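You operate a simulated robot arm through the tools that you are given. There is no shell and no other tool. Be economical: measure what you need, move in short steps, check, and stop when the job is done.

You run a simulated robot arm. Do the job below in one go: nothing can be reset, and whatever is moved stays where it is left.

Task
Test the tank with the foil frame in one run of 5 min.
Fine: hang it from the rim, hands out while it runs; the foil must come out pitted; then frame onto the pale tray, lid on.

Only the result counts: the job must be done as asked and must still hold three seconds after the hand-in. Knocking over, shifting, dropping, spilling or breaking anything else fails it. Lids that push on must go on centred and level and be pressed home; caps that screw on are set level and turned clockwise until they are tight.

Robot
A 6-joint arm with a two-finger gripper, on a carriage that runs on a rail from [4, 1170] to [-4, -1170] (x, y) and turns from -186 to 146 degrees about z. Base frame: it is fixed where the carriage stands at the start and does not move with it; the origin is on the floor, on the carriage's upright axis, x ahead of it, y to its left, z up. Readings come in mm, degrees, newtons and seconds.
Its first joint turns from -166.0 to 166.0 degrees. Places, roughly: on key [900, -300, 1000]; pale tray (19x15x2 cm) [900, -700, 900]; tank lid (17x14x4 cm) [900, -500, 900]; time key [900, -200, 1000]. Payload 5 kg.
The tool frame sits at the grasp point between the pads (the TCP): z along the fingers, y along the line on which they close. The tips reach 30 mm beyond it. The gripper opens to 176 mm. The gripper's body begins 153 mm behind the TCP.
Orientation is that of the tool frame in the base frame, as [roll, pitch, yaw] about the fixed x, y, z axes, in that order (R = Rz(yaw) Ry(pitch) Rx(roll)). With the fingers straight down and closing along the base's y, the tool's x points along the base's -x, its y along +y and its z along -z.

Tools
- The arm moves only by the tool jog_arm. Its argument "deltas" is one flat list of numbers, 7 for each row, row after row: the gripper command, from -1 (fully open) to 1 (shut), values between in proportion, then the shift along the base's x, y, z in mm, then the turn, a rotation vector about the base's x, y, z in degrees. In form: [fingers, dx, dy, dz, ax, ay, az, fingers, dx, dy, dz, ax, ay, az, ...]. A call has 1 to 20 rows; each row shifts and turns the commanded pose from where the row before left it. Rows are played at 5 a second. More than 50 mm and 8.6 degrees between two rows, or a gripper value outside its range, and nothing of the call is played. A pose out of reach is approached as far as the arm can. The call stops where the force on the tool passes 40 N (or 10 N more than at its start, if that is more) or the arm is blocked; 0.2 s more then pass. Each finger halts on what it meets, pressing with about 37 N; the grip force reading is that of the motor and also rises with nothing between the fingers. The clock runs only during rows and for 0.2 s after the last one: add rows that do not move to give the fingers time. The reply holds the time, the measured pose of the TCP, the force on the tool along the base axes, the opening and the grip force, in the units named above and with some noise, with the torque about the TCP (base axes, N m) and any sound that the robot's microphone picked up, and new pictures: "views" is both (left out), scene, wrist or none.
- Cameras (640 x 400 px; columns grow to the right, rows downward): "scene" is now at [61.3, 169.5, 1739.8]; the picture's right is [-0.45, -0.89, 0.00], its down [-0.40, 0.20, -0.90] and it looks along [0.80, -0.41, -0.45] (base axes); focal length 253 px, centre (320, 200). "wrist" rides on the gripper at [67, -9, -183] in the tool frame; the picture's right is [0.14, 0.99, 0.00], its down [-0.92, 0.13, -0.36] and it looks along [-0.36, 0.05, 0.93] (tool axes); focal length 251 px, centre (320, 200). There is no depth. A picture from a camera that has moved, and an enlarged one, comes with that camera's place and axes in the base frame and with its lens.
- raise_lower(by): slides the trunk up (or, below 0, down) by that many mm; the arm and the scene camera ride with it, the base frame stays. It gives what a move gives, with no picture.
- base_move(legs): drives the robot by 1 to 6 legs, each [ahead, left, turn to the left] in mm, mm and degrees, along the robot's own axes; the way and the turn of a leg run together, so that a leg with both is an arc; at most 1500 mm and 180 degrees a leg. The arm and the cameras ride along, it lands a little off, and it stops where it bumps. It keeps to its track: a leg is cut to what the track allows. It gives what a move gives, and a new picture of the scene camera.
- aim_head(pan, tilt): turns the head with the scene camera to pan (to the left, within 120 degrees either way) and tilt (down, from -29 to 69), counted from straight ahead of the robot. It gives what a move gives, and a new picture of the scene camera.
- inspect(camera, box): a new picture of the part [left, top, right, bottom] of that camera's present view, enlarged. It takes no simulated time.
- hand_in(): hands the job in; it is judged then, once.

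Work in short steps. Places have to be worked out from the pictures, the camera data and where the tool is seen: move nearer, look again, correct. Check each grasp and each placing, and mend what went wrong. You have 120 turns and 260 pictures in all, those below and enlarged ones among them. Open the gripper and draw the arm clear of the work before you hand the job in, unless the task says otherwise; then end with one line.

The tools are called after "Request:" as a command line: name --argument value ..., lists and objects as JSON in quotes. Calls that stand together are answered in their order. jog_arm: Moves the arm, as the interface text tells. Its arguments: {"type":"object","properties":{"deltas":{"type":"array","items":{"type":"number"}},"views":{"type":"string","enum":["both","scene","wrist","none"]}},"required":["deltas"]} The other tools are called the same way: raise_lower (by) slides the trunk up or down; base_move (legs) drives the base; aim_head (pan, tilt) turns the head that bears the scene camera; inspect (camera, box) takes an enlarged picture of a part of a camera's view; hand_in () hands the job in.

At the start:

```text
t: 0.0
tool_pos: [553.4, -294.9, 1446.5]
ee_rot: [-180.0, -0.1, 179.9]
contact_force: [-0.7, 0.6, -0.7]
ft_torque: [-0.01, -0.01, 0.03]
opening: 175.9
grip_force: 0.1
trunk travel left (down, up): [-275.0, 75.0]
robot x, y, heading: [1.9, 3.7, -0.0]
head pan, tilt: [-27.0, 26.5]
```

scene: 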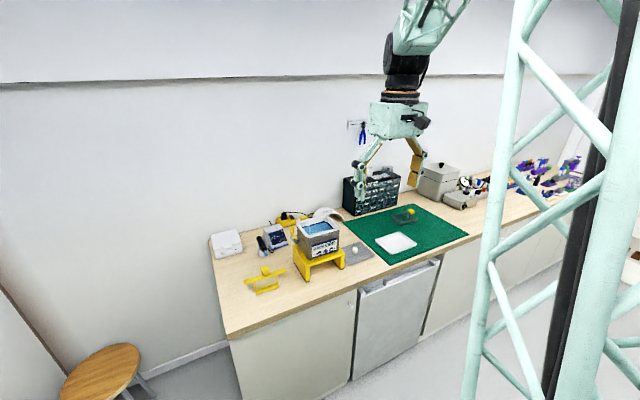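
wrist: 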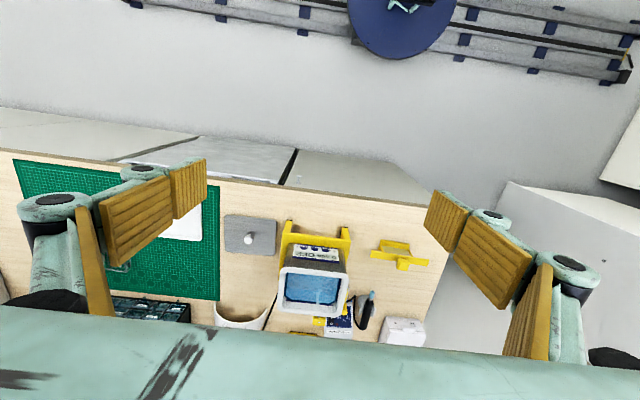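

I start by enlarging the work area in both views to see the tank, keys, frame, tray and lid.

Request:
inspect --camera "scene" --box '[200, 190, 360, 310]'

Request:
inspect --camera "wrist" --box '[200, 190, 460, 350]'

Request:
inspect --camera "scene" --box '[330, 170, 480, 270]'

```text
3.33 times, centred on (280, 250) of scene
camera zoom: at [61.3, 169.5, 1739.8], right [-0.45, -0.89, 0.0], down [-0.4, 0.2, -0.9], along [0.8, -0.41, -0.45], focal length 844 px, centre (453, 33)
```

zoom: 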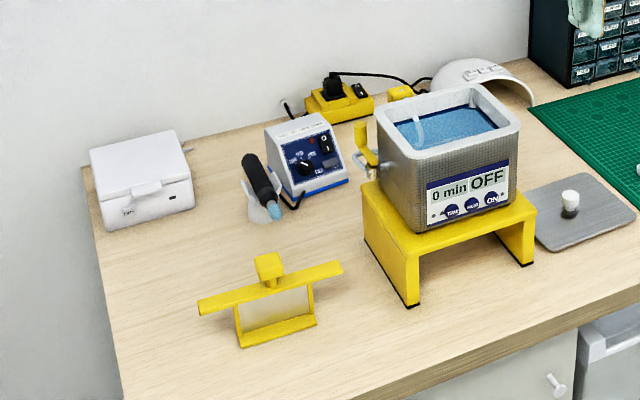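

```text
2.46 times, centred on (330, 270) of wrist
camera zoom: at [487.7, -304.4, 1629.1], right [-0.14, 0.99, 0.0], down [0.92, 0.13, 0.36], along [0.36, 0.05, -0.93], focal length 619 px, centre (295, 28)
```

zoom: 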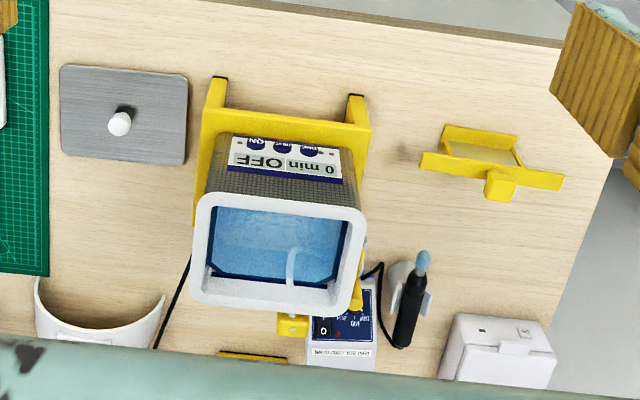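

```text
4.00 times, centred on (405, 220) of scene
camera zoom: at [61.3, 169.5, 1739.8], right [-0.45, -0.89, 0.0], down [-0.4, 0.2, -0.9], along [0.8, -0.41, -0.45], focal length 1013 px, centre (-20, 120)
```

zoom: 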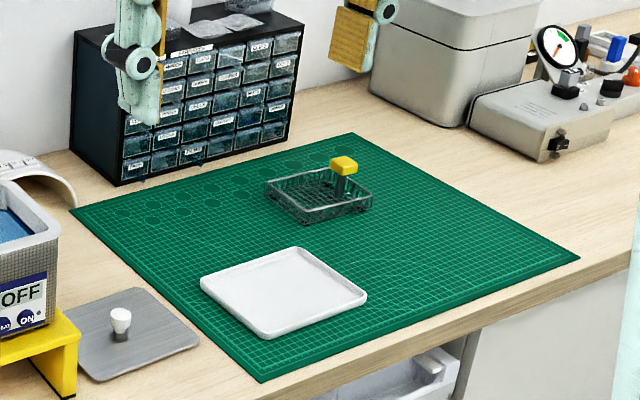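

The enlargements are re-rendered sharply, so I zoom further on the tank, its panel, and the frame.

Request:
inspect --camera "scene" --box '[285, 208, 349, 248]'

Request:
inspect --camera "scene" --box '[240, 245, 304, 300]'

Request:
inspect --camera "wrist" --box '[270, 230, 366, 330]'

Request:
inspect --camera "wrist" --box '[360, 225, 440, 285]'

```text
10.00 times, centred on (317, 228) of scene
camera zoom: at [61.3, 169.5, 1739.8], right [-0.45, -0.89, 0.0], down [-0.4, 0.2, -0.9], along [0.8, -0.41, -0.45], focal length 2534 px, centre (350, -80)
```

zoom: 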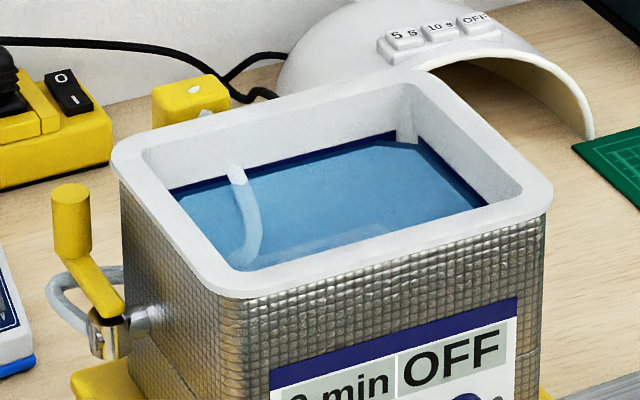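

```text
7.27 times, centred on (272, 272) of scene
camera zoom: at [61.3, 169.5, 1739.8], right [-0.45, -0.89, 0.0], down [-0.4, 0.2, -0.9], along [0.8, -0.41, -0.45], focal length 1843 px, centre (669, -327)
```

zoom: 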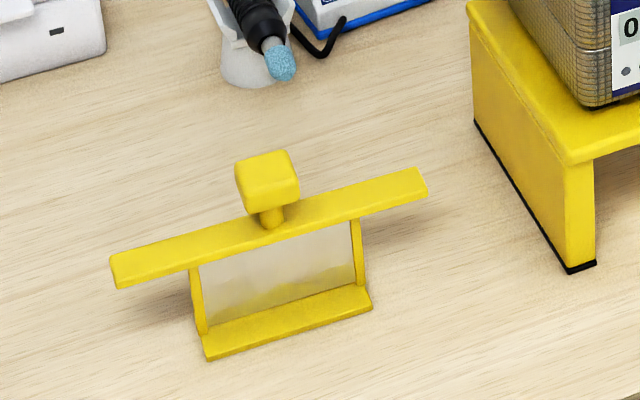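

```text
4.00 times, centred on (318, 280) of wrist
camera zoom: at [487.7, -304.4, 1629.1], right [-0.14, 0.99, 0.0], down [0.92, 0.13, 0.36], along [0.36, 0.05, -0.93], focal length 1006 px, centre (328, -120)
```

zoom: 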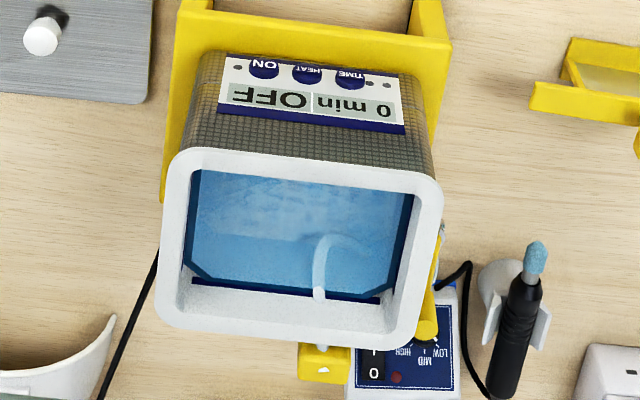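

```text
6.67 times, centred on (400, 255) of wrist
camera zoom: at [487.7, -304.4, 1629.1], right [-0.14, 0.99, 0.0], down [0.92, 0.13, 0.36], along [0.36, 0.05, -0.93], focal length 1676 px, centre (-213, -167)
```

zoom: 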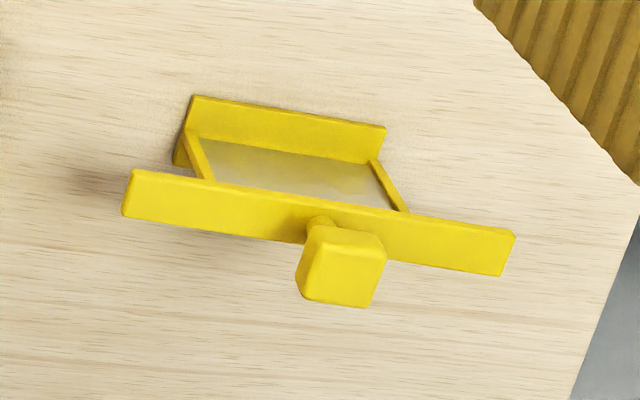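

Triangulating the two views: the tank rim is at about z≈1120 with its front-left corner at (869,-188), and the frame's knob top is at about (897,2,1012). I move the gripper towards the frame for a closer look.

Request:
jog_arm --deltas '[-1, 25, 33, -10, 0, 0, 0, -1, 25, 33, -10, 0, 0, 0, -1, 25, 33, -10, 0, 0, 0, -1, 25, 33, -10, 0, 0, 0, -1, 25, 33, -10, 0, 0, 0, -1, 25, 33, -10, 0, 0, 0, -1, 25, 33, -10, 0, 0, 0, -1, 25, 33, -10, 0, 0, 0, -1, 25, 33, -10, 0, 0, 0, -1, 0, 0, 0, 0, 0, 0]' --views "both"

```text
t: 2.2
tool_pos: [778.4, 0.9, 1358.1]
ee_rot: [-179.9, 0.0, 179.9]
contact_force: [0.3, 0.3, 0.5]
ft_torque: [-0.13, 0.08, -0.02]
opening: 176.0
grip_force: 0.1
trunk travel left (down, up): [-275.0, 75.0]
robot x, y, heading: [0.2, -0.3, 0.3]
head pan, tilt: [-27.0, 26.5]
camera scene: at [62.0, 169.8, 1739.8], right [-0.45, -0.89, 0.0], down [-0.4, 0.2, -0.9], along [0.8, -0.41, -0.45], focal length 253 px, centre (320, 200)
camera wrist: at [711.1, -7.1, 1540.0], right [-0.14, 0.99, 0.0], down [0.92, 0.13, 0.36], along [0.36, 0.05, -0.93], focal length 251 px, centre (320, 200)
```

scene: 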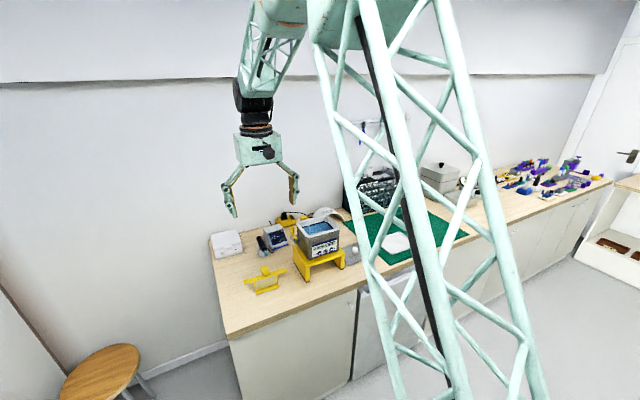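
wrist: 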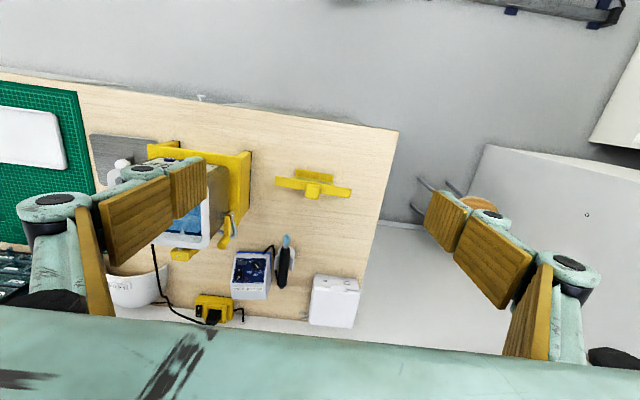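

The frame is now nearly below the camera; I enlarge it for a precise position and yaw.

Request:
inspect --camera "wrist" --box '[264, 155, 364, 215]'

Request:
inspect --camera "scene" --box '[236, 258, 296, 298]'

```text
6.40 times, centred on (314, 185) of wrist
camera zoom: at [711.1, -7.1, 1540.0], right [-0.14, 0.99, 0.0], down [0.92, 0.13, 0.36], along [0.36, 0.05, -0.93], focal length 1609 px, centre (358, 296)
```

zoom: 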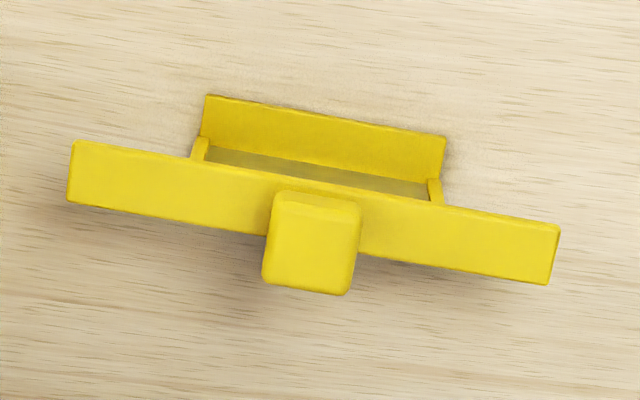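

```text
10.00 times, centred on (266, 278) of scene
camera zoom: at [62.0, 169.8, 1739.8], right [-0.45, -0.89, 0.0], down [-0.4, 0.2, -0.9], along [0.8, -0.41, -0.45], focal length 2534 px, centre (860, -580)
```

zoom: 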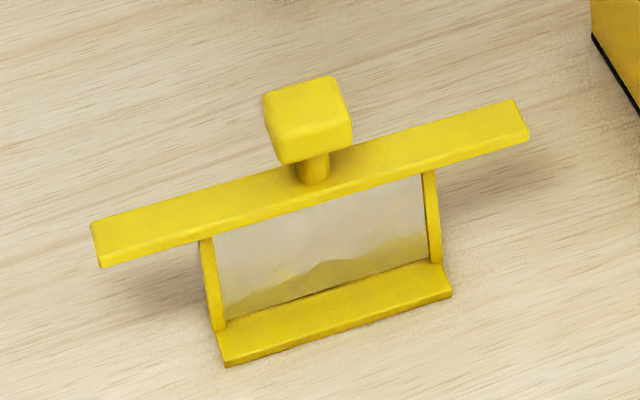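

The knob top works out at about (900,3,1010), the bar top at about z=967, with yaw about -2°. I go above the knob with the fingers part-closed.

Request:
jog_arm --deltas '[0.1, 20.5, 0.3, -43, 0, 0, -2.2, 0.1, 20.5, 0.3, -43, 0, 0, 0, 0.1, 20.5, 0.3, -43, 0, 0, 0, 0.1, 20.5, 0.3, -43, 0, 0, 0, 0.1, 20.5, 0.3, -43, 0, 0, 0, 0.1, 20, 0.3, -43, 0, 0, 0, 0.1, 0, 0, 0, 0, 0, 0]' --views "both"

```text
t: 3.8
tool_pos: [902.2, 4.2, 1094.2]
ee_rot: [179.9, -0.1, 177.8]
contact_force: [1.4, 0.5, -0.4]
ft_torque: [0.02, 0.24, -0.01]
opening: 79.2
grip_force: 0.1
trunk travel left (down, up): [-275.0, 75.0]
robot x, y, heading: [3.1, 0.3, -0.0]
head pan, tilt: [-27.0, 26.5]
camera scene: at [62.9, 169.5, 1739.8], right [-0.45, -0.89, 0.0], down [-0.4, 0.2, -0.89], along [0.8, -0.41, -0.45], focal length 253 px, centre (320, 200)
camera wrist: at [837.1, -2.7, 1278.1], right [-0.1, 0.99, 0.0], down [0.93, 0.09, 0.36], along [0.36, 0.04, -0.93], focal length 251 px, centre (320, 200)
```

scene: 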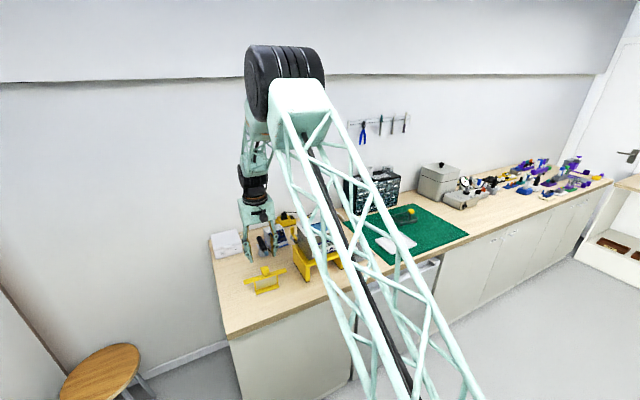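
wrist: 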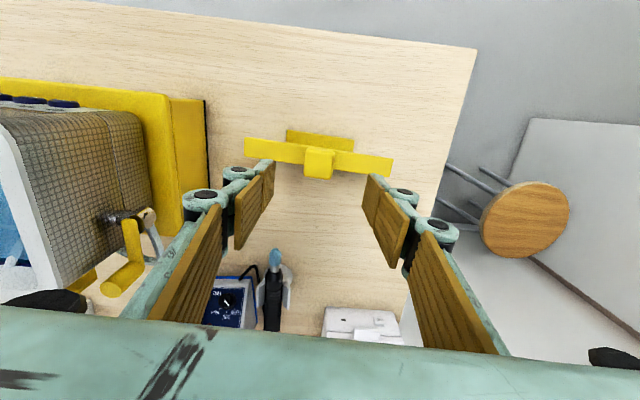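

Checking the knob's alignment between the fingers with an enlargement.

Request:
inspect --camera "wrist" --box '[240, 110, 400, 210]'

```text
4.00 times, centred on (320, 160) of wrist
camera zoom: at [837.1, -2.7, 1278.1], right [-0.1, 0.99, 0.0], down [0.93, 0.09, 0.36], along [0.36, 0.04, -0.93], focal length 1006 px, centre (320, 360)
```

zoom: 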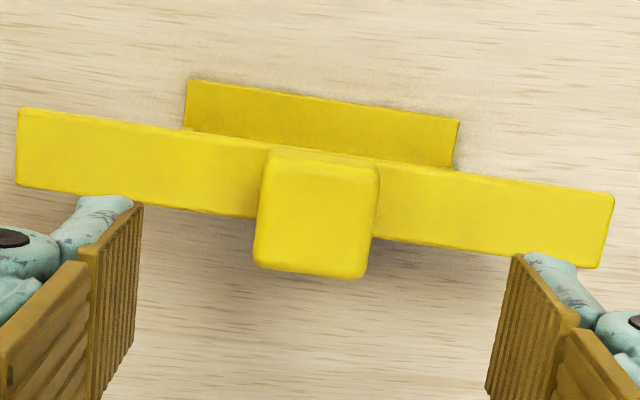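

Alignment is good (knob centre about (901,3)). I descend to z≈1006 and close.

Request:
jog_arm --deltas '[0.1, 0, -0.5, -30, 0, 0, 0, 0.1, 0, -0.5, -30, 0, 0, 0, 0.1, 0, 0, -27, 0, 0, 0, 0.1, 0, 0, 0, 0, 0, 0]' --views "wrist"

```text
t: 4.8
tool_pos: [903.1, 3.7, 1011.0]
ee_rot: [179.9, 0.0, 177.8]
contact_force: [0.2, -1.1, -0.1]
ft_torque: [0.05, 0.06, -0.03]
opening: 79.3
grip_force: 0.1
trunk travel left (down, up): [-275.0, 75.0]
robot x, y, heading: [-1.0, -2.9, -0.3]
head pan, tilt: [-27.0, 26.5]
camera wrist: at [836.3, -2.3, 1193.3], right [-0.1, 0.99, 0.0], down [0.93, 0.09, 0.36], along [0.36, 0.04, -0.93], focal length 251 px, centre (320, 200)
```

wrist: 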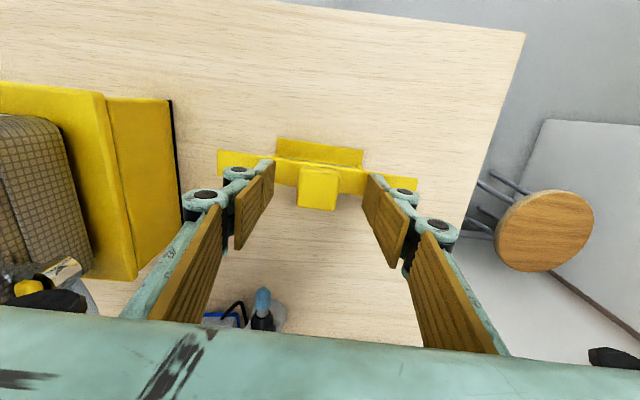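

Fingers straddle the knob; I lower 5 mm more and close.

Request:
jog_arm --deltas '[0.1, 0, 0, -5, 0, 0, 0, 1, 0, 0, 0, 0, 0, 0, 1, 0, 0, 0, 0, 0, 0, 1, 0, 0, 0, 0, 0, 0, 1, 0, 0, 0, 0, 0, 0]' --views "wrist"

Request:
inspect --camera "wrist" --box '[220, 110, 420, 235]'

```text
t: 6.0
tool_pos: [902.3, 3.8, 1005.2]
ee_rot: [-180.0, 0.0, 177.8]
contact_force: [0.2, -0.3, 1.7]
ft_torque: [-0.03, 0.0, 0.0]
opening: 30.1
grip_force: 36.6
trunk travel left (down, up): [-275.0, 75.0]
robot x, y, heading: [-0.1, 1.2, -0.1]
head pan, tilt: [-27.0, 26.5]
camera wrist: at [835.5, -3.1, 1188.6], right [-0.1, 0.99, 0.0], down [0.93, 0.09, 0.36], along [0.36, 0.04, -0.93], focal length 251 px, centre (320, 200)
```

wrist: 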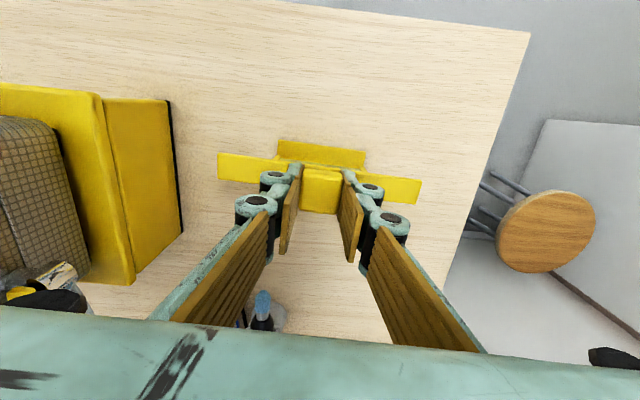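

```text
3.20 times, centred on (320, 172) of wrist
camera zoom: at [835.5, -3.1, 1188.6], right [-0.1, 0.99, 0.0], down [0.93, 0.09, 0.36], along [0.36, 0.04, -0.93], focal length 805 px, centre (320, 288)
```

zoom: 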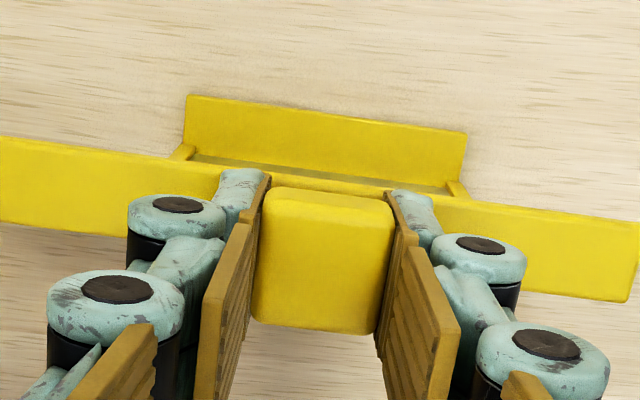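

Gripped (30 mm, 36.6 N). I lift to about z=1300.

Request:
jog_arm --deltas '[1, 0, 0, 20, 0, 0, 0, 1, 0, 0, 40, 0, 0, 0, 1, 0, 0, 48, 0, 0, 0, 1, 0, 0, 48, 0, 0, 0, 1, 0, 0, 48, 0, 0, 0, 1, 0, 0, 48, 0, 0, 0, 1, 0, 0, 48, 0, 0, 0, 1, 0, 0, 0, 0, 0, 0]' --views "both"

```text
t: 7.8
tool_pos: [900.0, 2.7, 1308.4]
ee_rot: [179.9, 0.0, 177.8]
contact_force: [-1.6, -0.2, -0.4]
ft_torque: [-0.01, -0.1, -0.04]
opening: 29.9
grip_force: 37.0
trunk travel left (down, up): [-275.0, 75.0]
robot x, y, heading: [3.4, 3.4, -0.0]
head pan, tilt: [-27.0, 26.5]
camera scene: at [60.6, 169.5, 1739.7], right [-0.45, -0.89, 0.0], down [-0.4, 0.2, -0.9], along [0.8, -0.41, -0.45], focal length 253 px, centre (320, 200)
camera wrist: at [834.0, -3.1, 1491.3], right [-0.1, 0.99, 0.0], down [0.93, 0.09, 0.36], along [0.36, 0.04, -0.93], focal length 251 px, centre (320, 200)
```

scene: 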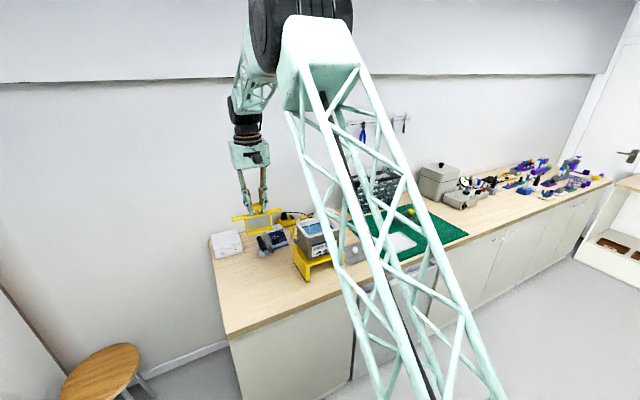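
wrist: 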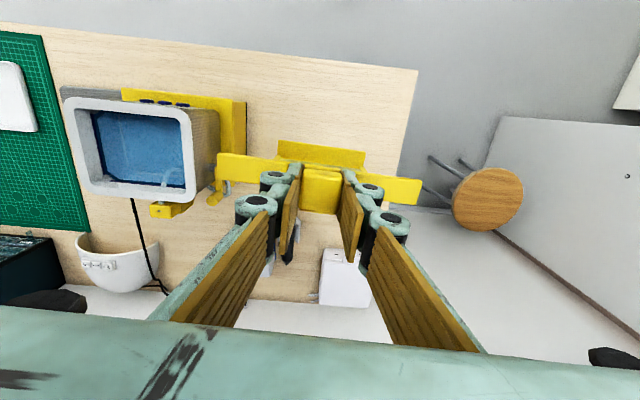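

The frame hangs level. I enlarge the tank from here to measure its rim.

Request:
inspect --camera "wrist" --box '[60, 85, 220, 205]'

Request:
inspect --camera "scene" --box '[280, 205, 344, 285]'

```text
3.33 times, centred on (140, 145) of wrist
camera zoom: at [834.0, -3.1, 1491.3], right [-0.1, 0.99, 0.0], down [0.93, 0.09, 0.36], along [0.36, 0.04, -0.93], focal length 838 px, centre (920, 383)
```

zoom: 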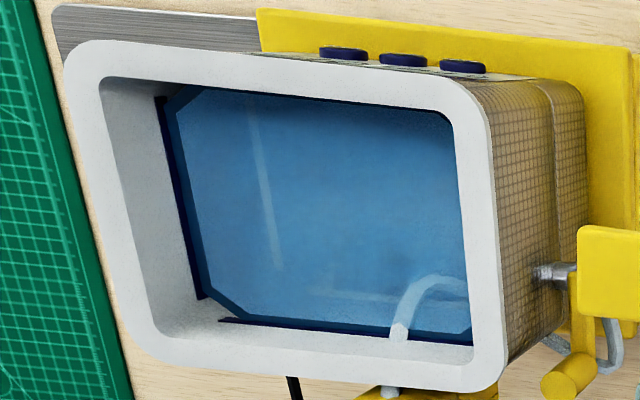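

```text
5.00 times, centred on (312, 245) of scene
camera zoom: at [60.6, 169.5, 1739.7], right [-0.45, -0.89, 0.0], down [-0.4, 0.2, -0.9], along [0.8, -0.41, -0.45], focal length 1267 px, centre (360, -25)
```

zoom: 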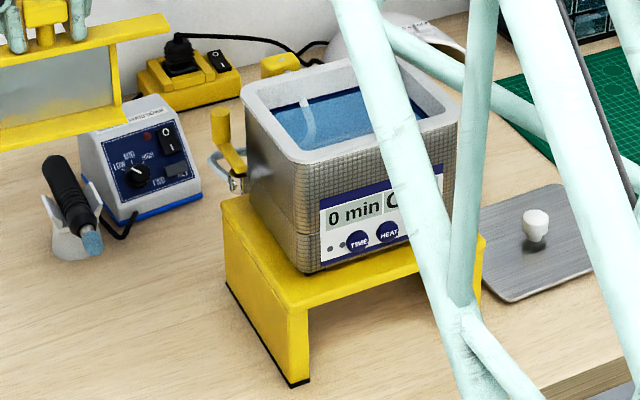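

The opening is about 145 (y) × 110 (x) mm, centred near (931,-268). I shift the robot 220 mm along the rail so that the tank is in easy reach; the frame's underside (≈1200) stays above the rim.

Request:
base_move --legs '[[0, -220, 0]]'

Request:
jog_arm --deltas '[1, 0, 0, 0, 0, 0, 0]' --views "wrist"

```text
t: 9.6
tool_pos: [900.4, -214.7, 1307.3]
ee_rot: [-180.0, 0.0, 178.0]
contact_force: [0.2, 0.3, -0.7]
ft_torque: [0.06, -0.01, 0.01]
opening: 30.3
grip_force: 36.9
trunk travel left (down, up): [-275.0, 75.0]
robot x, y, heading: [-0.9, -219.0, 0.1]
head pan, tilt: [-27.0, 26.5]
camera scene: at [60.1, -50.8, 1739.8], right [-0.45, -0.89, 0.0], down [-0.4, 0.2, -0.9], along [0.8, -0.4, -0.45], focal length 253 px, centre (320, 200)
```

scene: 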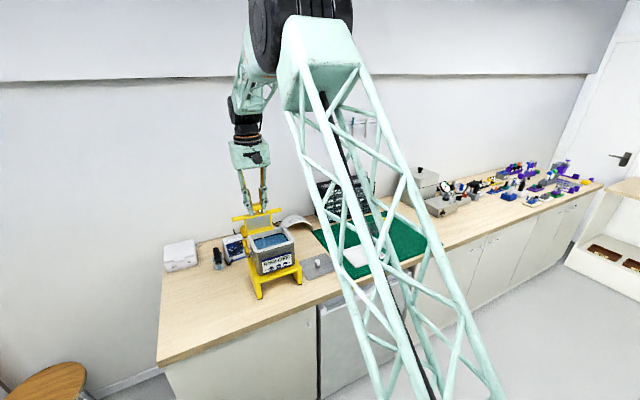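

```text
t: 9.9
tool_pos: [900.3, -215.4, 1307.7]
ee_rot: [180.0, 0.0, 177.9]
contact_force: [-0.4, 0.2, -0.5]
ft_torque: [0.01, -0.01, -0.02]
opening: 30.0
grip_force: 37.2
trunk travel left (down, up): [-275.0, 75.0]
robot x, y, heading: [1.6, -221.4, 0.4]
head pan, tilt: [-27.0, 26.5]
camera wrist: at [833.9, -221.3, 1490.7], right [-0.1, 0.99, 0.0], down [0.93, 0.1, 0.36], along [0.36, 0.04, -0.93], focal length 251 px, centre (320, 200)
```

wrist: 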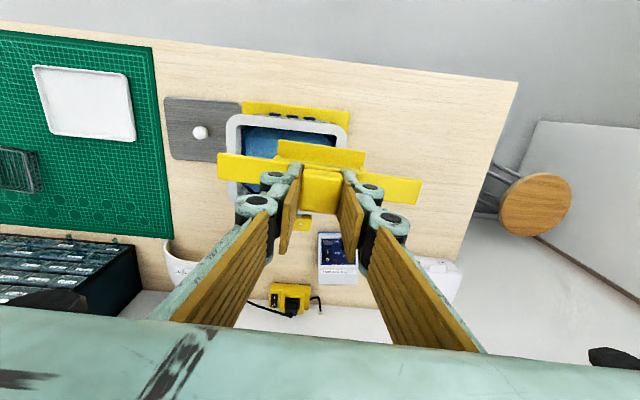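

I measure the rim again from here.

Request:
inspect --camera "wrist" --box '[200, 90, 380, 210]'

Request:
inspect --camera "scene" --box '[225, 205, 321, 285]'

```text
3.33 times, centred on (290, 150) of wrist
camera zoom: at [833.9, -221.3, 1490.7], right [-0.1, 0.99, 0.0], down [0.93, 0.1, 0.36], along [0.36, 0.04, -0.93], focal length 838 px, centre (420, 367)
```

zoom: 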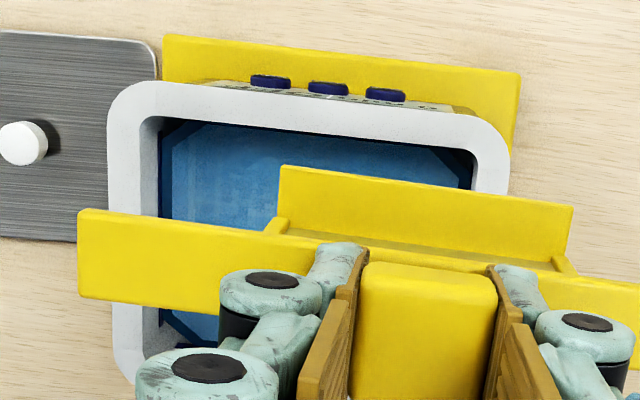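

```text
5.00 times, centred on (273, 245) of scene
camera zoom: at [60.1, -50.4, 1739.8], right [-0.45, -0.89, 0.0], down [-0.4, 0.2, -0.9], along [0.8, -0.4, -0.45], focal length 1267 px, centre (555, -25)
```

zoom: 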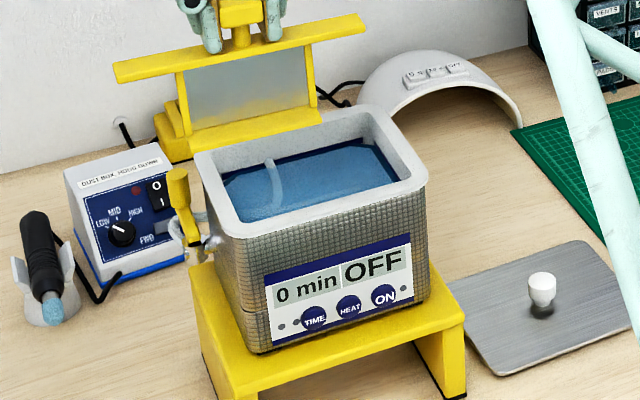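

Outer rim spans y −178…−351 and x ≈860…1000, with a small hose at the back wall (x≥965). I aim the frame at (925,-265), turn it square and lower it partway.

Request:
jog_arm --deltas '[1, 12.5, -25, 0, 0, 0, 1, 1, 12.5, -25, 0, 0, 0, 1.2, 1, 0, 0, 0, 0, 0, 0, 1, 0, 0, -20, 0, 0, 0, 1, 0, 0, -20, 0, 0, 0, 1, 0, 0, 0, 0, 0, 0]' --views "both"

Request:
inspect --camera "scene" --box '[225, 205, 321, 285]'

Request:
inspect --camera "wrist" --box '[200, 90, 440, 240]'

```text
t: 11.3
tool_pos: [924.1, -263.1, 1266.2]
ee_rot: [-180.0, 0.1, -179.9]
contact_force: [-0.5, -0.1, -0.6]
ft_torque: [-0.01, 0.01, 0.02]
opening: 30.0
grip_force: 37.3
trunk travel left (down, up): [-275.0, 75.0]
robot x, y, heading: [-1.5, -219.0, -0.1]
head pan, tilt: [-27.0, 26.5]
camera scene: at [59.9, -50.5, 1739.8], right [-0.45, -0.89, 0.0], down [-0.4, 0.2, -0.9], along [0.8, -0.4, -0.45], focal length 253 px, centre (320, 200)
camera wrist: at [857.9, -273.5, 1451.0], right [-0.14, 0.99, 0.0], down [0.92, 0.13, 0.36], along [0.36, 0.05, -0.93], focal length 251 px, centre (320, 200)
```

scene: 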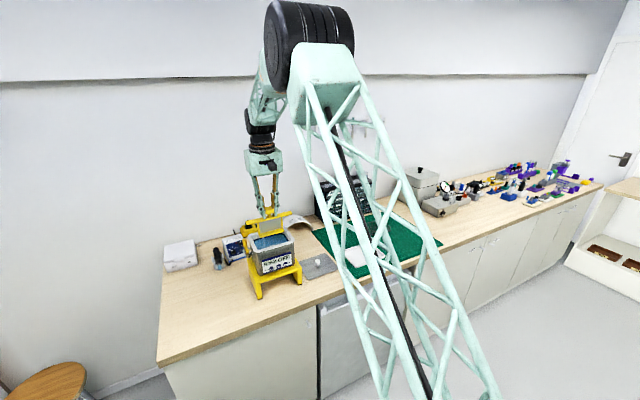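
wrist: 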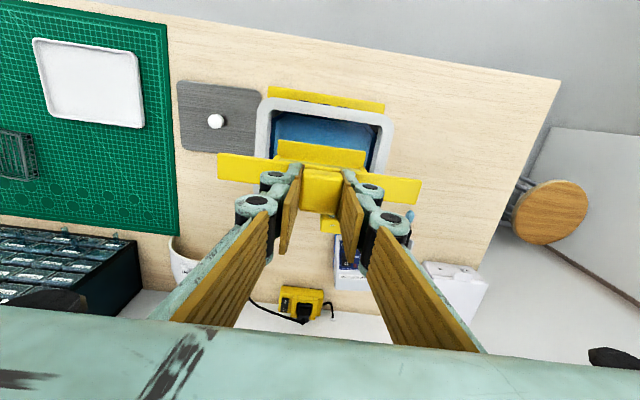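

```text
5.00 times, centred on (273, 245) of scene
camera zoom: at [59.9, -50.5, 1739.8], right [-0.45, -0.89, 0.0], down [-0.4, 0.2, -0.9], along [0.8, -0.4, -0.45], focal length 1267 px, centre (555, -25)
```

zoom: 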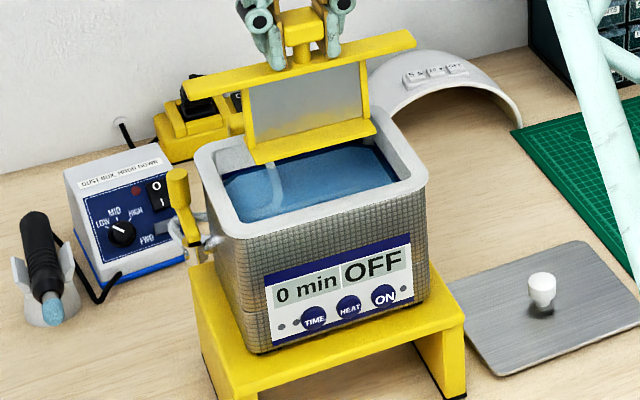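

```text
2.67 times, centred on (320, 165) of wrist
camera zoom: at [857.9, -273.5, 1451.0], right [-0.14, 0.99, 0.0], down [0.92, 0.13, 0.36], along [0.36, 0.05, -0.93], focal length 670 px, centre (320, 293)
```

zoom: 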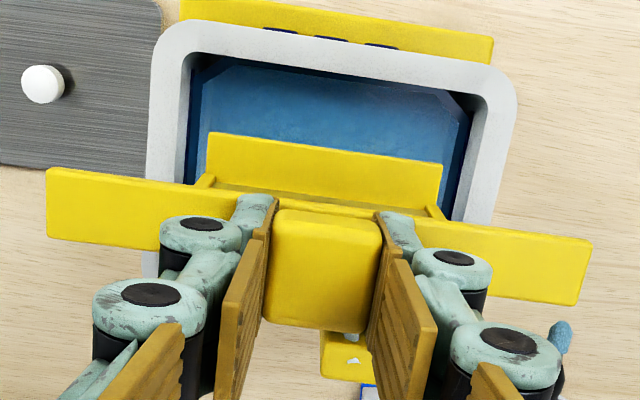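

Frame is square with and centred over the opening. I lower it to just above the rim.

Request:
jog_arm --deltas '[1, 0, -2, -25, 0, 0, 0, 1, 0, 0, -25, 0, 0, 0, 1, 0, 0, -24, 0, 0, 0, 1, 0, 0, 0, 0, 0, 0]' --views "wrist"

Request:
inspect --camera "scene" --box '[225, 205, 321, 285]'

Request:
inspect --camera "wrist" --box '[200, 90, 440, 240]'

```text
t: 12.3
tool_pos: [924.9, -267.6, 1191.6]
ee_rot: [179.9, 0.0, -179.9]
contact_force: [0.7, -0.9, -1.2]
ft_torque: [-0.02, 0.06, 0.02]
opening: 29.9
grip_force: 37.2
trunk travel left (down, up): [-275.0, 75.0]
robot x, y, heading: [0.4, -218.2, 0.3]
head pan, tilt: [-27.0, 26.5]
camera wrist: at [858.4, -276.7, 1374.2], right [-0.14, 0.99, 0.0], down [0.92, 0.13, 0.36], along [0.36, 0.05, -0.93], focal length 251 px, centre (320, 200)
```

wrist: 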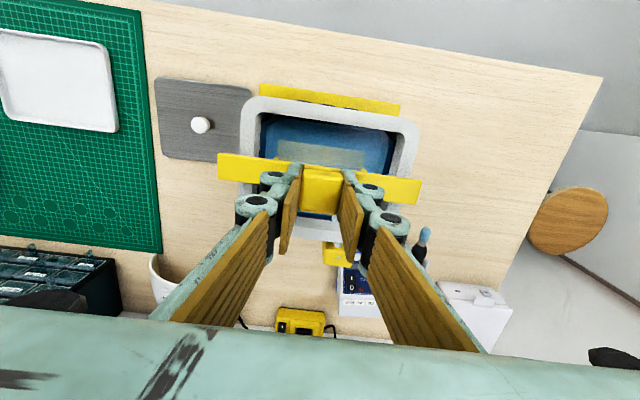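

```text
5.00 times, centred on (273, 245) of scene
camera zoom: at [60.7, -50.5, 1739.8], right [-0.45, -0.89, 0.0], down [-0.4, 0.2, -0.9], along [0.8, -0.4, -0.45], focal length 1267 px, centre (555, -25)
```

zoom: 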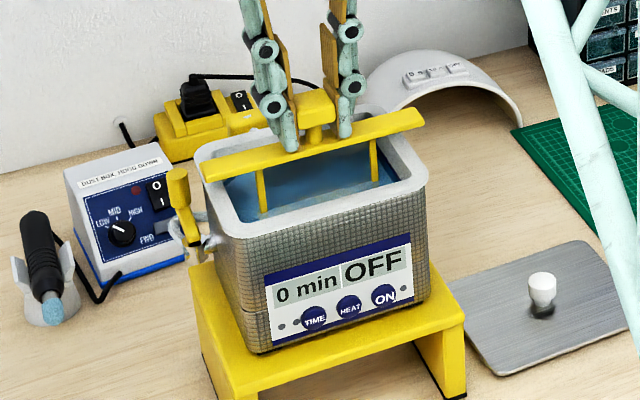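

```text
2.67 times, centred on (320, 165) of wrist
camera zoom: at [858.4, -276.7, 1374.2], right [-0.14, 0.99, 0.0], down [0.92, 0.13, 0.36], along [0.36, 0.05, -0.93], focal length 670 px, centre (320, 293)
```

zoom: 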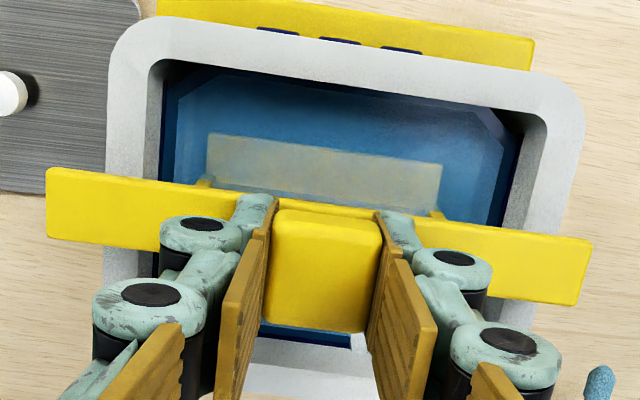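

The bar is about 25 mm above the rim, reaching over both sides. I nudge +4 mm in y and lower in small steps to contact.

Request:
jog_arm --deltas '[1, 0, 4, -6, 0, 0, 0, 1, 0, 0, -6, 0, 0, 0, 1, 0, 0, -5, 0, 0, 0, 1, 0, 0, 0, 0, 0, 0]' --views "none"

Request:
inspect --camera "scene" --box '[253, 220, 301, 250]'

```text
t: 13.3
tool_pos: [925.5, -264.0, 1176.2]
ee_rot: [179.9, 0.0, -179.9]
contact_force: [0.3, -0.2, -1.2]
ft_torque: [0.03, 0.0, 0.02]
opening: 30.0
grip_force: 36.8
trunk travel left (down, up): [-275.0, 75.0]
robot x, y, heading: [-1.4, -218.2, -0.1]
head pan, tilt: [-27.0, 26.5]
```

```text
13.33 times, centred on (277, 235) of scene
camera zoom: at [60.3, -50.5, 1739.8], right [-0.45, -0.89, 0.0], down [-0.4, 0.2, -0.9], along [0.8, -0.4, -0.45], focal length 3378 px, centre (893, -267)
```

zoom: 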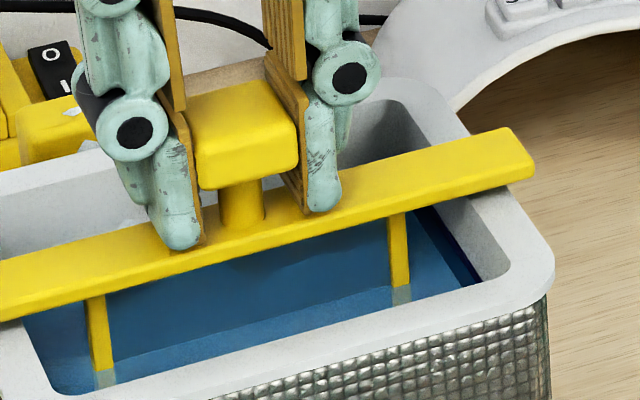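

Still slightly above the rim; I lower in 2 mm steps.

Request:
jog_arm --deltas '[1, 0, 0, -2, 0, 0, 0, 1, 0, 0, -2, 0, 0, 0, 1, 0, 0, -2, 0, 0, 0, 1, 0, 0, 0, 0, 0, 0]' --views "none"

Request:
inspect --camera "scene" --box '[253, 220, 301, 250]'

```text
t: 14.3
tool_pos: [924.4, -262.4, 1170.5]
ee_rot: [-180.0, 0.1, -179.9]
contact_force: [0.2, -2.5, 11.8]
ft_torque: [-0.02, 0.12, 0.0]
opening: 30.0
grip_force: 36.9
trunk travel left (down, up): [-275.0, 75.0]
robot x, y, heading: [-1.4, -220.1, 0.2]
head pan, tilt: [-27.0, 26.5]
```

```text
13.33 times, centred on (277, 235) of scene
camera zoom: at [59.3, -50.6, 1740.0], right [-0.45, -0.89, 0.0], down [-0.4, 0.2, -0.9], along [0.8, -0.4, -0.45], focal length 3378 px, centre (893, -267)
```

zoom: 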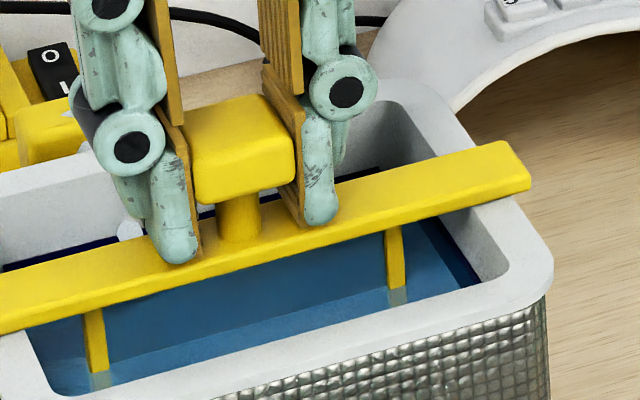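

Contact (≈12 N) on the rim. I ease up 1 mm, open moderately and check.

Request:
jog_arm --deltas '[1, 0, 0, 1, 0, 0, 0, 0.5, 0, 0, 0, 0, 0, 0, 0.3, 0, 0, 0, 0, 0, 0, 0.3, 0, 0, 0, 0, 0, 0]' --views "wrist"

Request:
inspect --camera "scene" --box '[243, 215, 307, 255]'

```text
t: 15.3
tool_pos: [925.2, -261.0, 1171.2]
ee_rot: [-180.0, 0.0, -179.9]
contact_force: [1.1, 0.8, 0.2]
ft_torque: [-0.03, 0.0, -0.03]
opening: 61.4
grip_force: 0.0
trunk travel left (down, up): [-275.0, 75.0]
robot x, y, heading: [-0.4, -220.5, 0.4]
head pan, tilt: [-27.0, 26.5]
camera wrist: at [859.2, -271.6, 1354.3], right [-0.14, 0.99, 0.0], down [0.92, 0.13, 0.36], along [0.36, 0.05, -0.93], focal length 251 px, centre (320, 200)
```

wrist: 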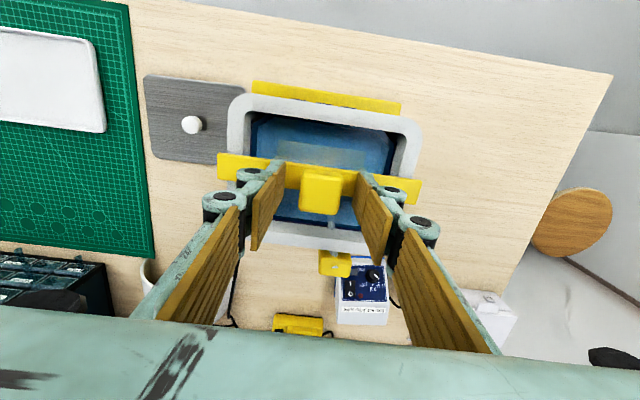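

```text
10.00 times, centred on (275, 235) of scene
camera zoom: at [60.2, -50.5, 1739.8], right [-0.45, -0.89, 0.0], down [-0.4, 0.2, -0.9], along [0.8, -0.4, -0.45], focal length 2534 px, centre (770, -150)
```

zoom: 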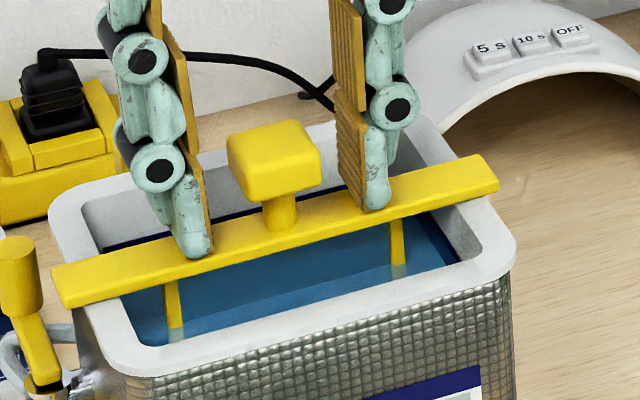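

The frame hangs by its bar on both rim edges. Keys work out at z≈1031, x≈858, with TIME y≈-234, HEAT -263, ON -294. I raise the open fingers straight up, back off and close them.

Request:
jog_arm --deltas '[0.3, 0, 0, 20, 0, 0, 0, 0.3, 0, 0, 40, 0, 0, 0, 0.3, 0, 0, 45, 0, 0, 0, 0.3, 0, 0, 45, 0, 0, 0, 1, -45, 0, 0, 0, 0, 0, 1, -45, 0, 0, 0, 0, 0, 1, -45, 0, 0, 0, 0, 0, 1, -35, 0, 0, 0, 0, 0, 1, 0, 0, 0, 0, 0, 0]' --views "both"

Request:
inspect --camera "wrist" --box '[220, 140, 420, 300]'

Request:
inspect --camera "scene" --box '[225, 205, 321, 285]'

```text
t: 17.4
tool_pos: [753.7, -266.7, 1322.2]
ee_rot: [180.0, 0.0, -179.9]
contact_force: [0.2, -0.4, 0.4]
ft_torque: [-0.04, -0.14, 0.01]
opening: 0.0
grip_force: 37.0
trunk travel left (down, up): [-275.0, 75.0]
robot x, y, heading: [-1.6, -217.7, -0.2]
head pan, tilt: [-27.0, 26.5]
camera scene: at [59.2, -50.5, 1739.7], right [-0.45, -0.89, 0.0], down [-0.4, 0.2, -0.9], along [0.8, -0.4, -0.45], focal length 253 px, centre (320, 200)
camera wrist: at [686.0, -275.7, 1504.7], right [-0.14, 0.99, 0.0], down [0.92, 0.13, 0.36], along [0.36, 0.05, -0.93], focal length 251 px, centre (320, 200)
```

scene: 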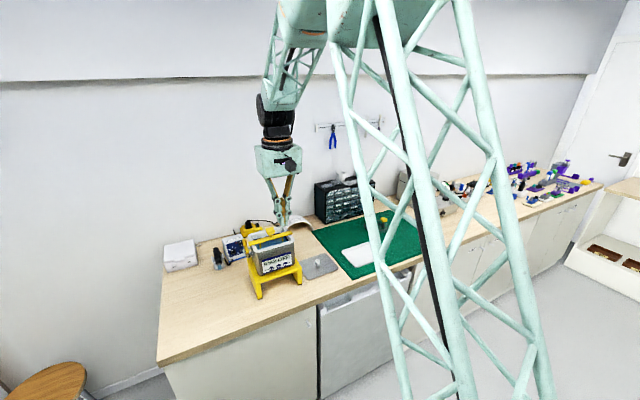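
wrist: 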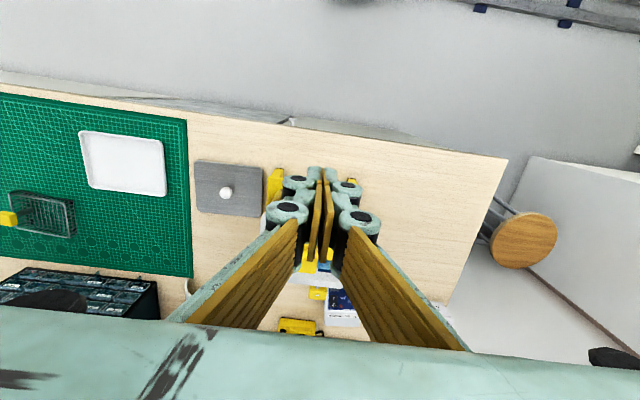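

```text
2.50 times, centred on (320, 220) of wrist
camera zoom: at [686.0, -275.7, 1504.7], right [-0.14, 0.99, 0.0], down [0.92, 0.13, 0.36], along [0.36, 0.05, -0.93], focal length 629 px, centre (320, 150)
```

zoom: 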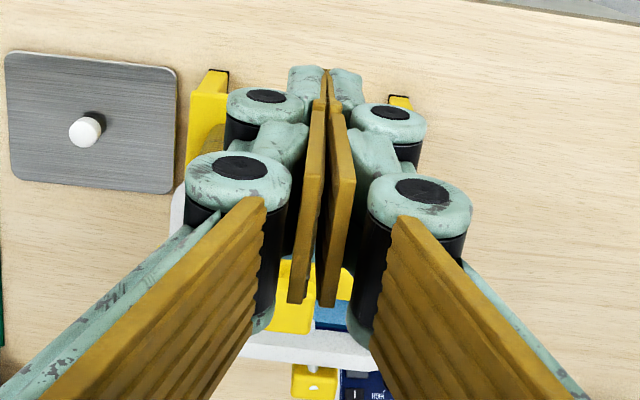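

```text
5.00 times, centred on (273, 245) of scene
camera zoom: at [59.2, -50.5, 1739.7], right [-0.45, -0.89, 0.0], down [-0.4, 0.2, -0.9], along [0.8, -0.4, -0.45], focal length 1267 px, centre (555, -25)
```

zoom: 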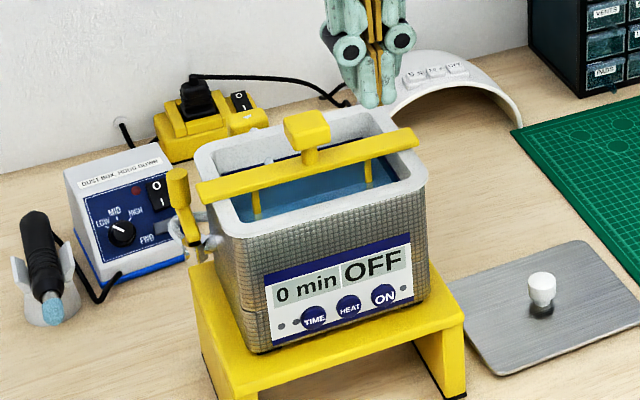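

Fingers are shut and clear in front of the tank. I rotate the tool to point along +x, towards the panel, descending gradually.

Request:
jog_arm --deltas '[1, 0, 3, -10, 0, -8.2, 0, 1, 0, 3, -10, 0, -8.2, 0, 1, 0, 3, -10, 0, -8.2, 0, 1, 0, 3, -10, 0, -8.2, 0, 1, 0, 3, -20, 0, -8.2, 0, 1, 0, 3, -20, 0, -8.2, 0, 1, 0, 3, -20, 0, -8.2, 0, 1, 0, 3, -20, 0, -8.2, 0, 1, 0, 3, -20, 0, -8.2, 0, 1, 0, 3, -20, 0, -8.2, 0, 1, 0, 2, -20, 0, -8, 0, 1, 0, 0, 0, 0, 0, 0]' --views "both"

```text
t: 19.9
tool_pos: [787.7, -232.7, 1162.5]
ee_rot: [-179.6, 82.2, -178.9]
contact_force: [-1.3, -0.5, 1.0]
ft_torque: [0.02, 0.16, 0.01]
opening: 0.0
grip_force: 37.3
out of reach, approached as far as the arm can: row 5, 6, 9, 10
trunk travel left (down, up): [-275.0, 75.0]
robot x, y, heading: [-5.3, -221.8, 0.2]
head pan, tilt: [-27.0, 26.5]
camera scene: at [57.8, -50.4, 1740.1], right [-0.45, -0.89, 0.0], down [-0.4, 0.2, -0.9], along [0.8, -0.4, -0.44], focal length 253 px, centre (320, 200)
camera wrist: at [597.7, -242.9, 1119.7], right [-0.03, 0.99, -0.14], down [-0.24, 0.13, 0.96], along [0.97, 0.06, 0.23], focal length 251 px, centre (320, 200)
```

scene: 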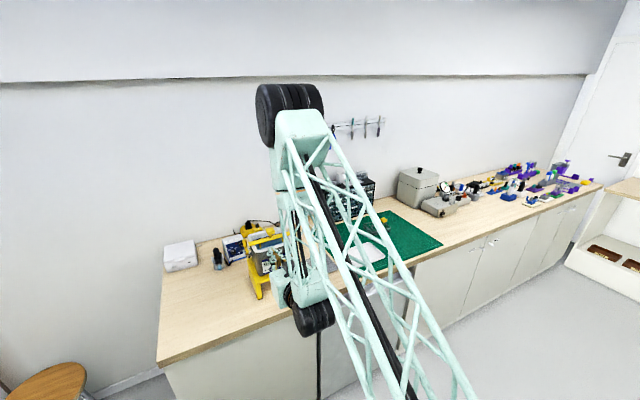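
wrist: 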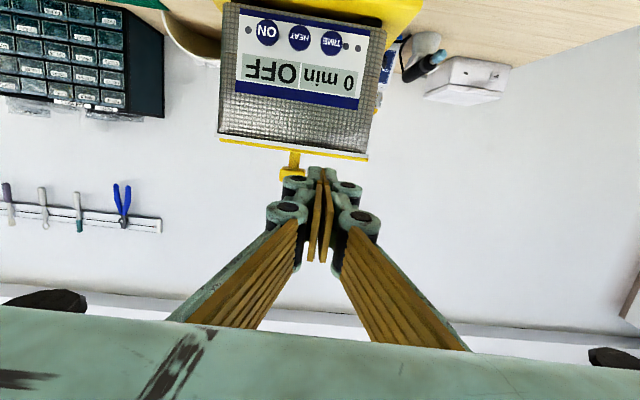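

The tool points forward (82°), and the wrist view confirms TIME at y≈-235, z≈1031 and ON at y≈-296. I lower the trunk to bring the fingertips to key height without changing the arm's pose.

Request:
raise_lower --by -127

Request:
jog_arm --deltas '[1, 0, 0, 0, 0, 0, 0]' --views "both"

Request:
inspect --camera "wrist" --box '[200, 40, 440, 190]'

```text
t: 21.5
tool_pos: [789.7, -231.7, 1033.6]
ee_rot: [-179.5, 82.1, -178.8]
contact_force: [0.1, -0.6, -0.6]
ft_torque: [0.0, -0.01, 0.02]
opening: 0.2
grip_force: 37.3
trunk travel left (down, up): [-148.0, 202.0]
robot x, y, heading: [-2.9, -221.5, 0.6]
head pan, tilt: [-27.0, 26.5]
```

```text
t: 21.9
tool_pos: [789.2, -232.5, 1032.2]
ee_rot: [-179.6, 82.2, -178.9]
contact_force: [0.4, 0.5, 0.1]
ft_torque: [0.0, -0.02, -0.06]
opening: 0.0
grip_force: 37.2
trunk travel left (down, up): [-148.0, 202.0]
robot x, y, heading: [1.2, -218.9, 0.4]
head pan, tilt: [-27.0, 26.5]
camera scene: at [60.1, -50.5, 1612.8], right [-0.45, -0.89, 0.0], down [-0.4, 0.2, -0.9], along [0.8, -0.4, -0.45], focal length 253 px, centre (320, 200)
camera wrist: at [599.4, -243.0, 991.5], right [-0.03, 0.99, -0.14], down [-0.23, 0.13, 0.96], along [0.97, 0.06, 0.23], focal length 251 px, centre (320, 200)
```

scene: 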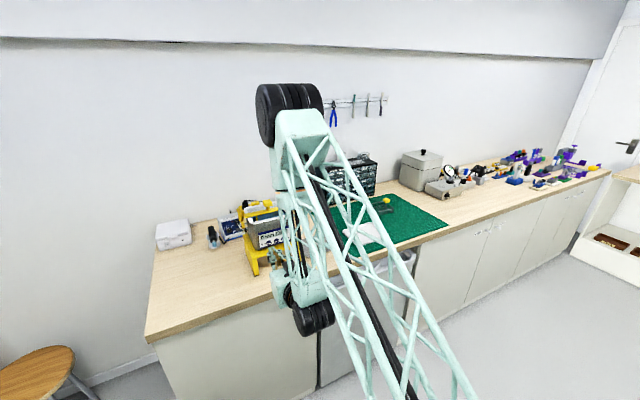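
wrist: 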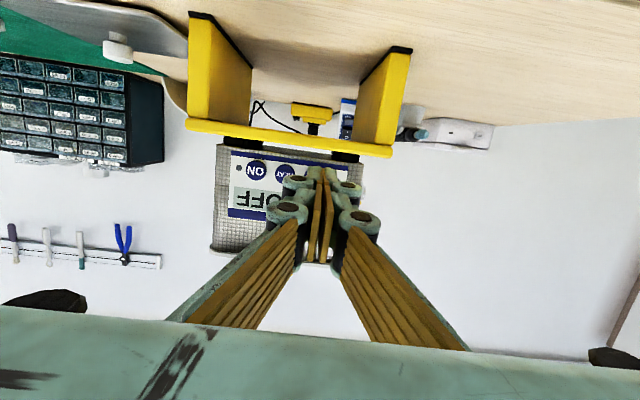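

```text
2.67 times, centred on (320, 115) of wrist
camera zoom: at [599.4, -243.0, 991.5], right [-0.03, 0.99, -0.14], down [-0.23, 0.13, 0.96], along [0.97, 0.06, 0.23], focal length 670 px, centre (320, 427)
```

zoom: 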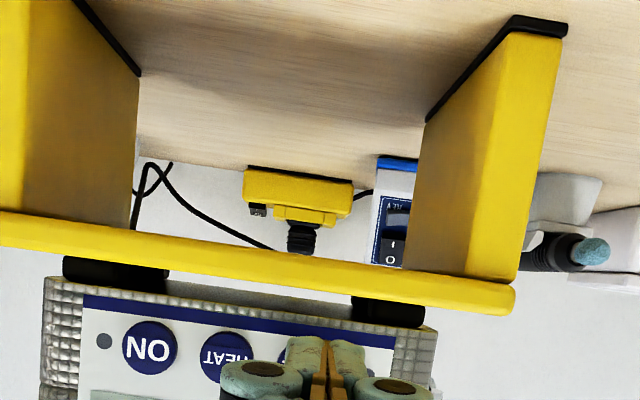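

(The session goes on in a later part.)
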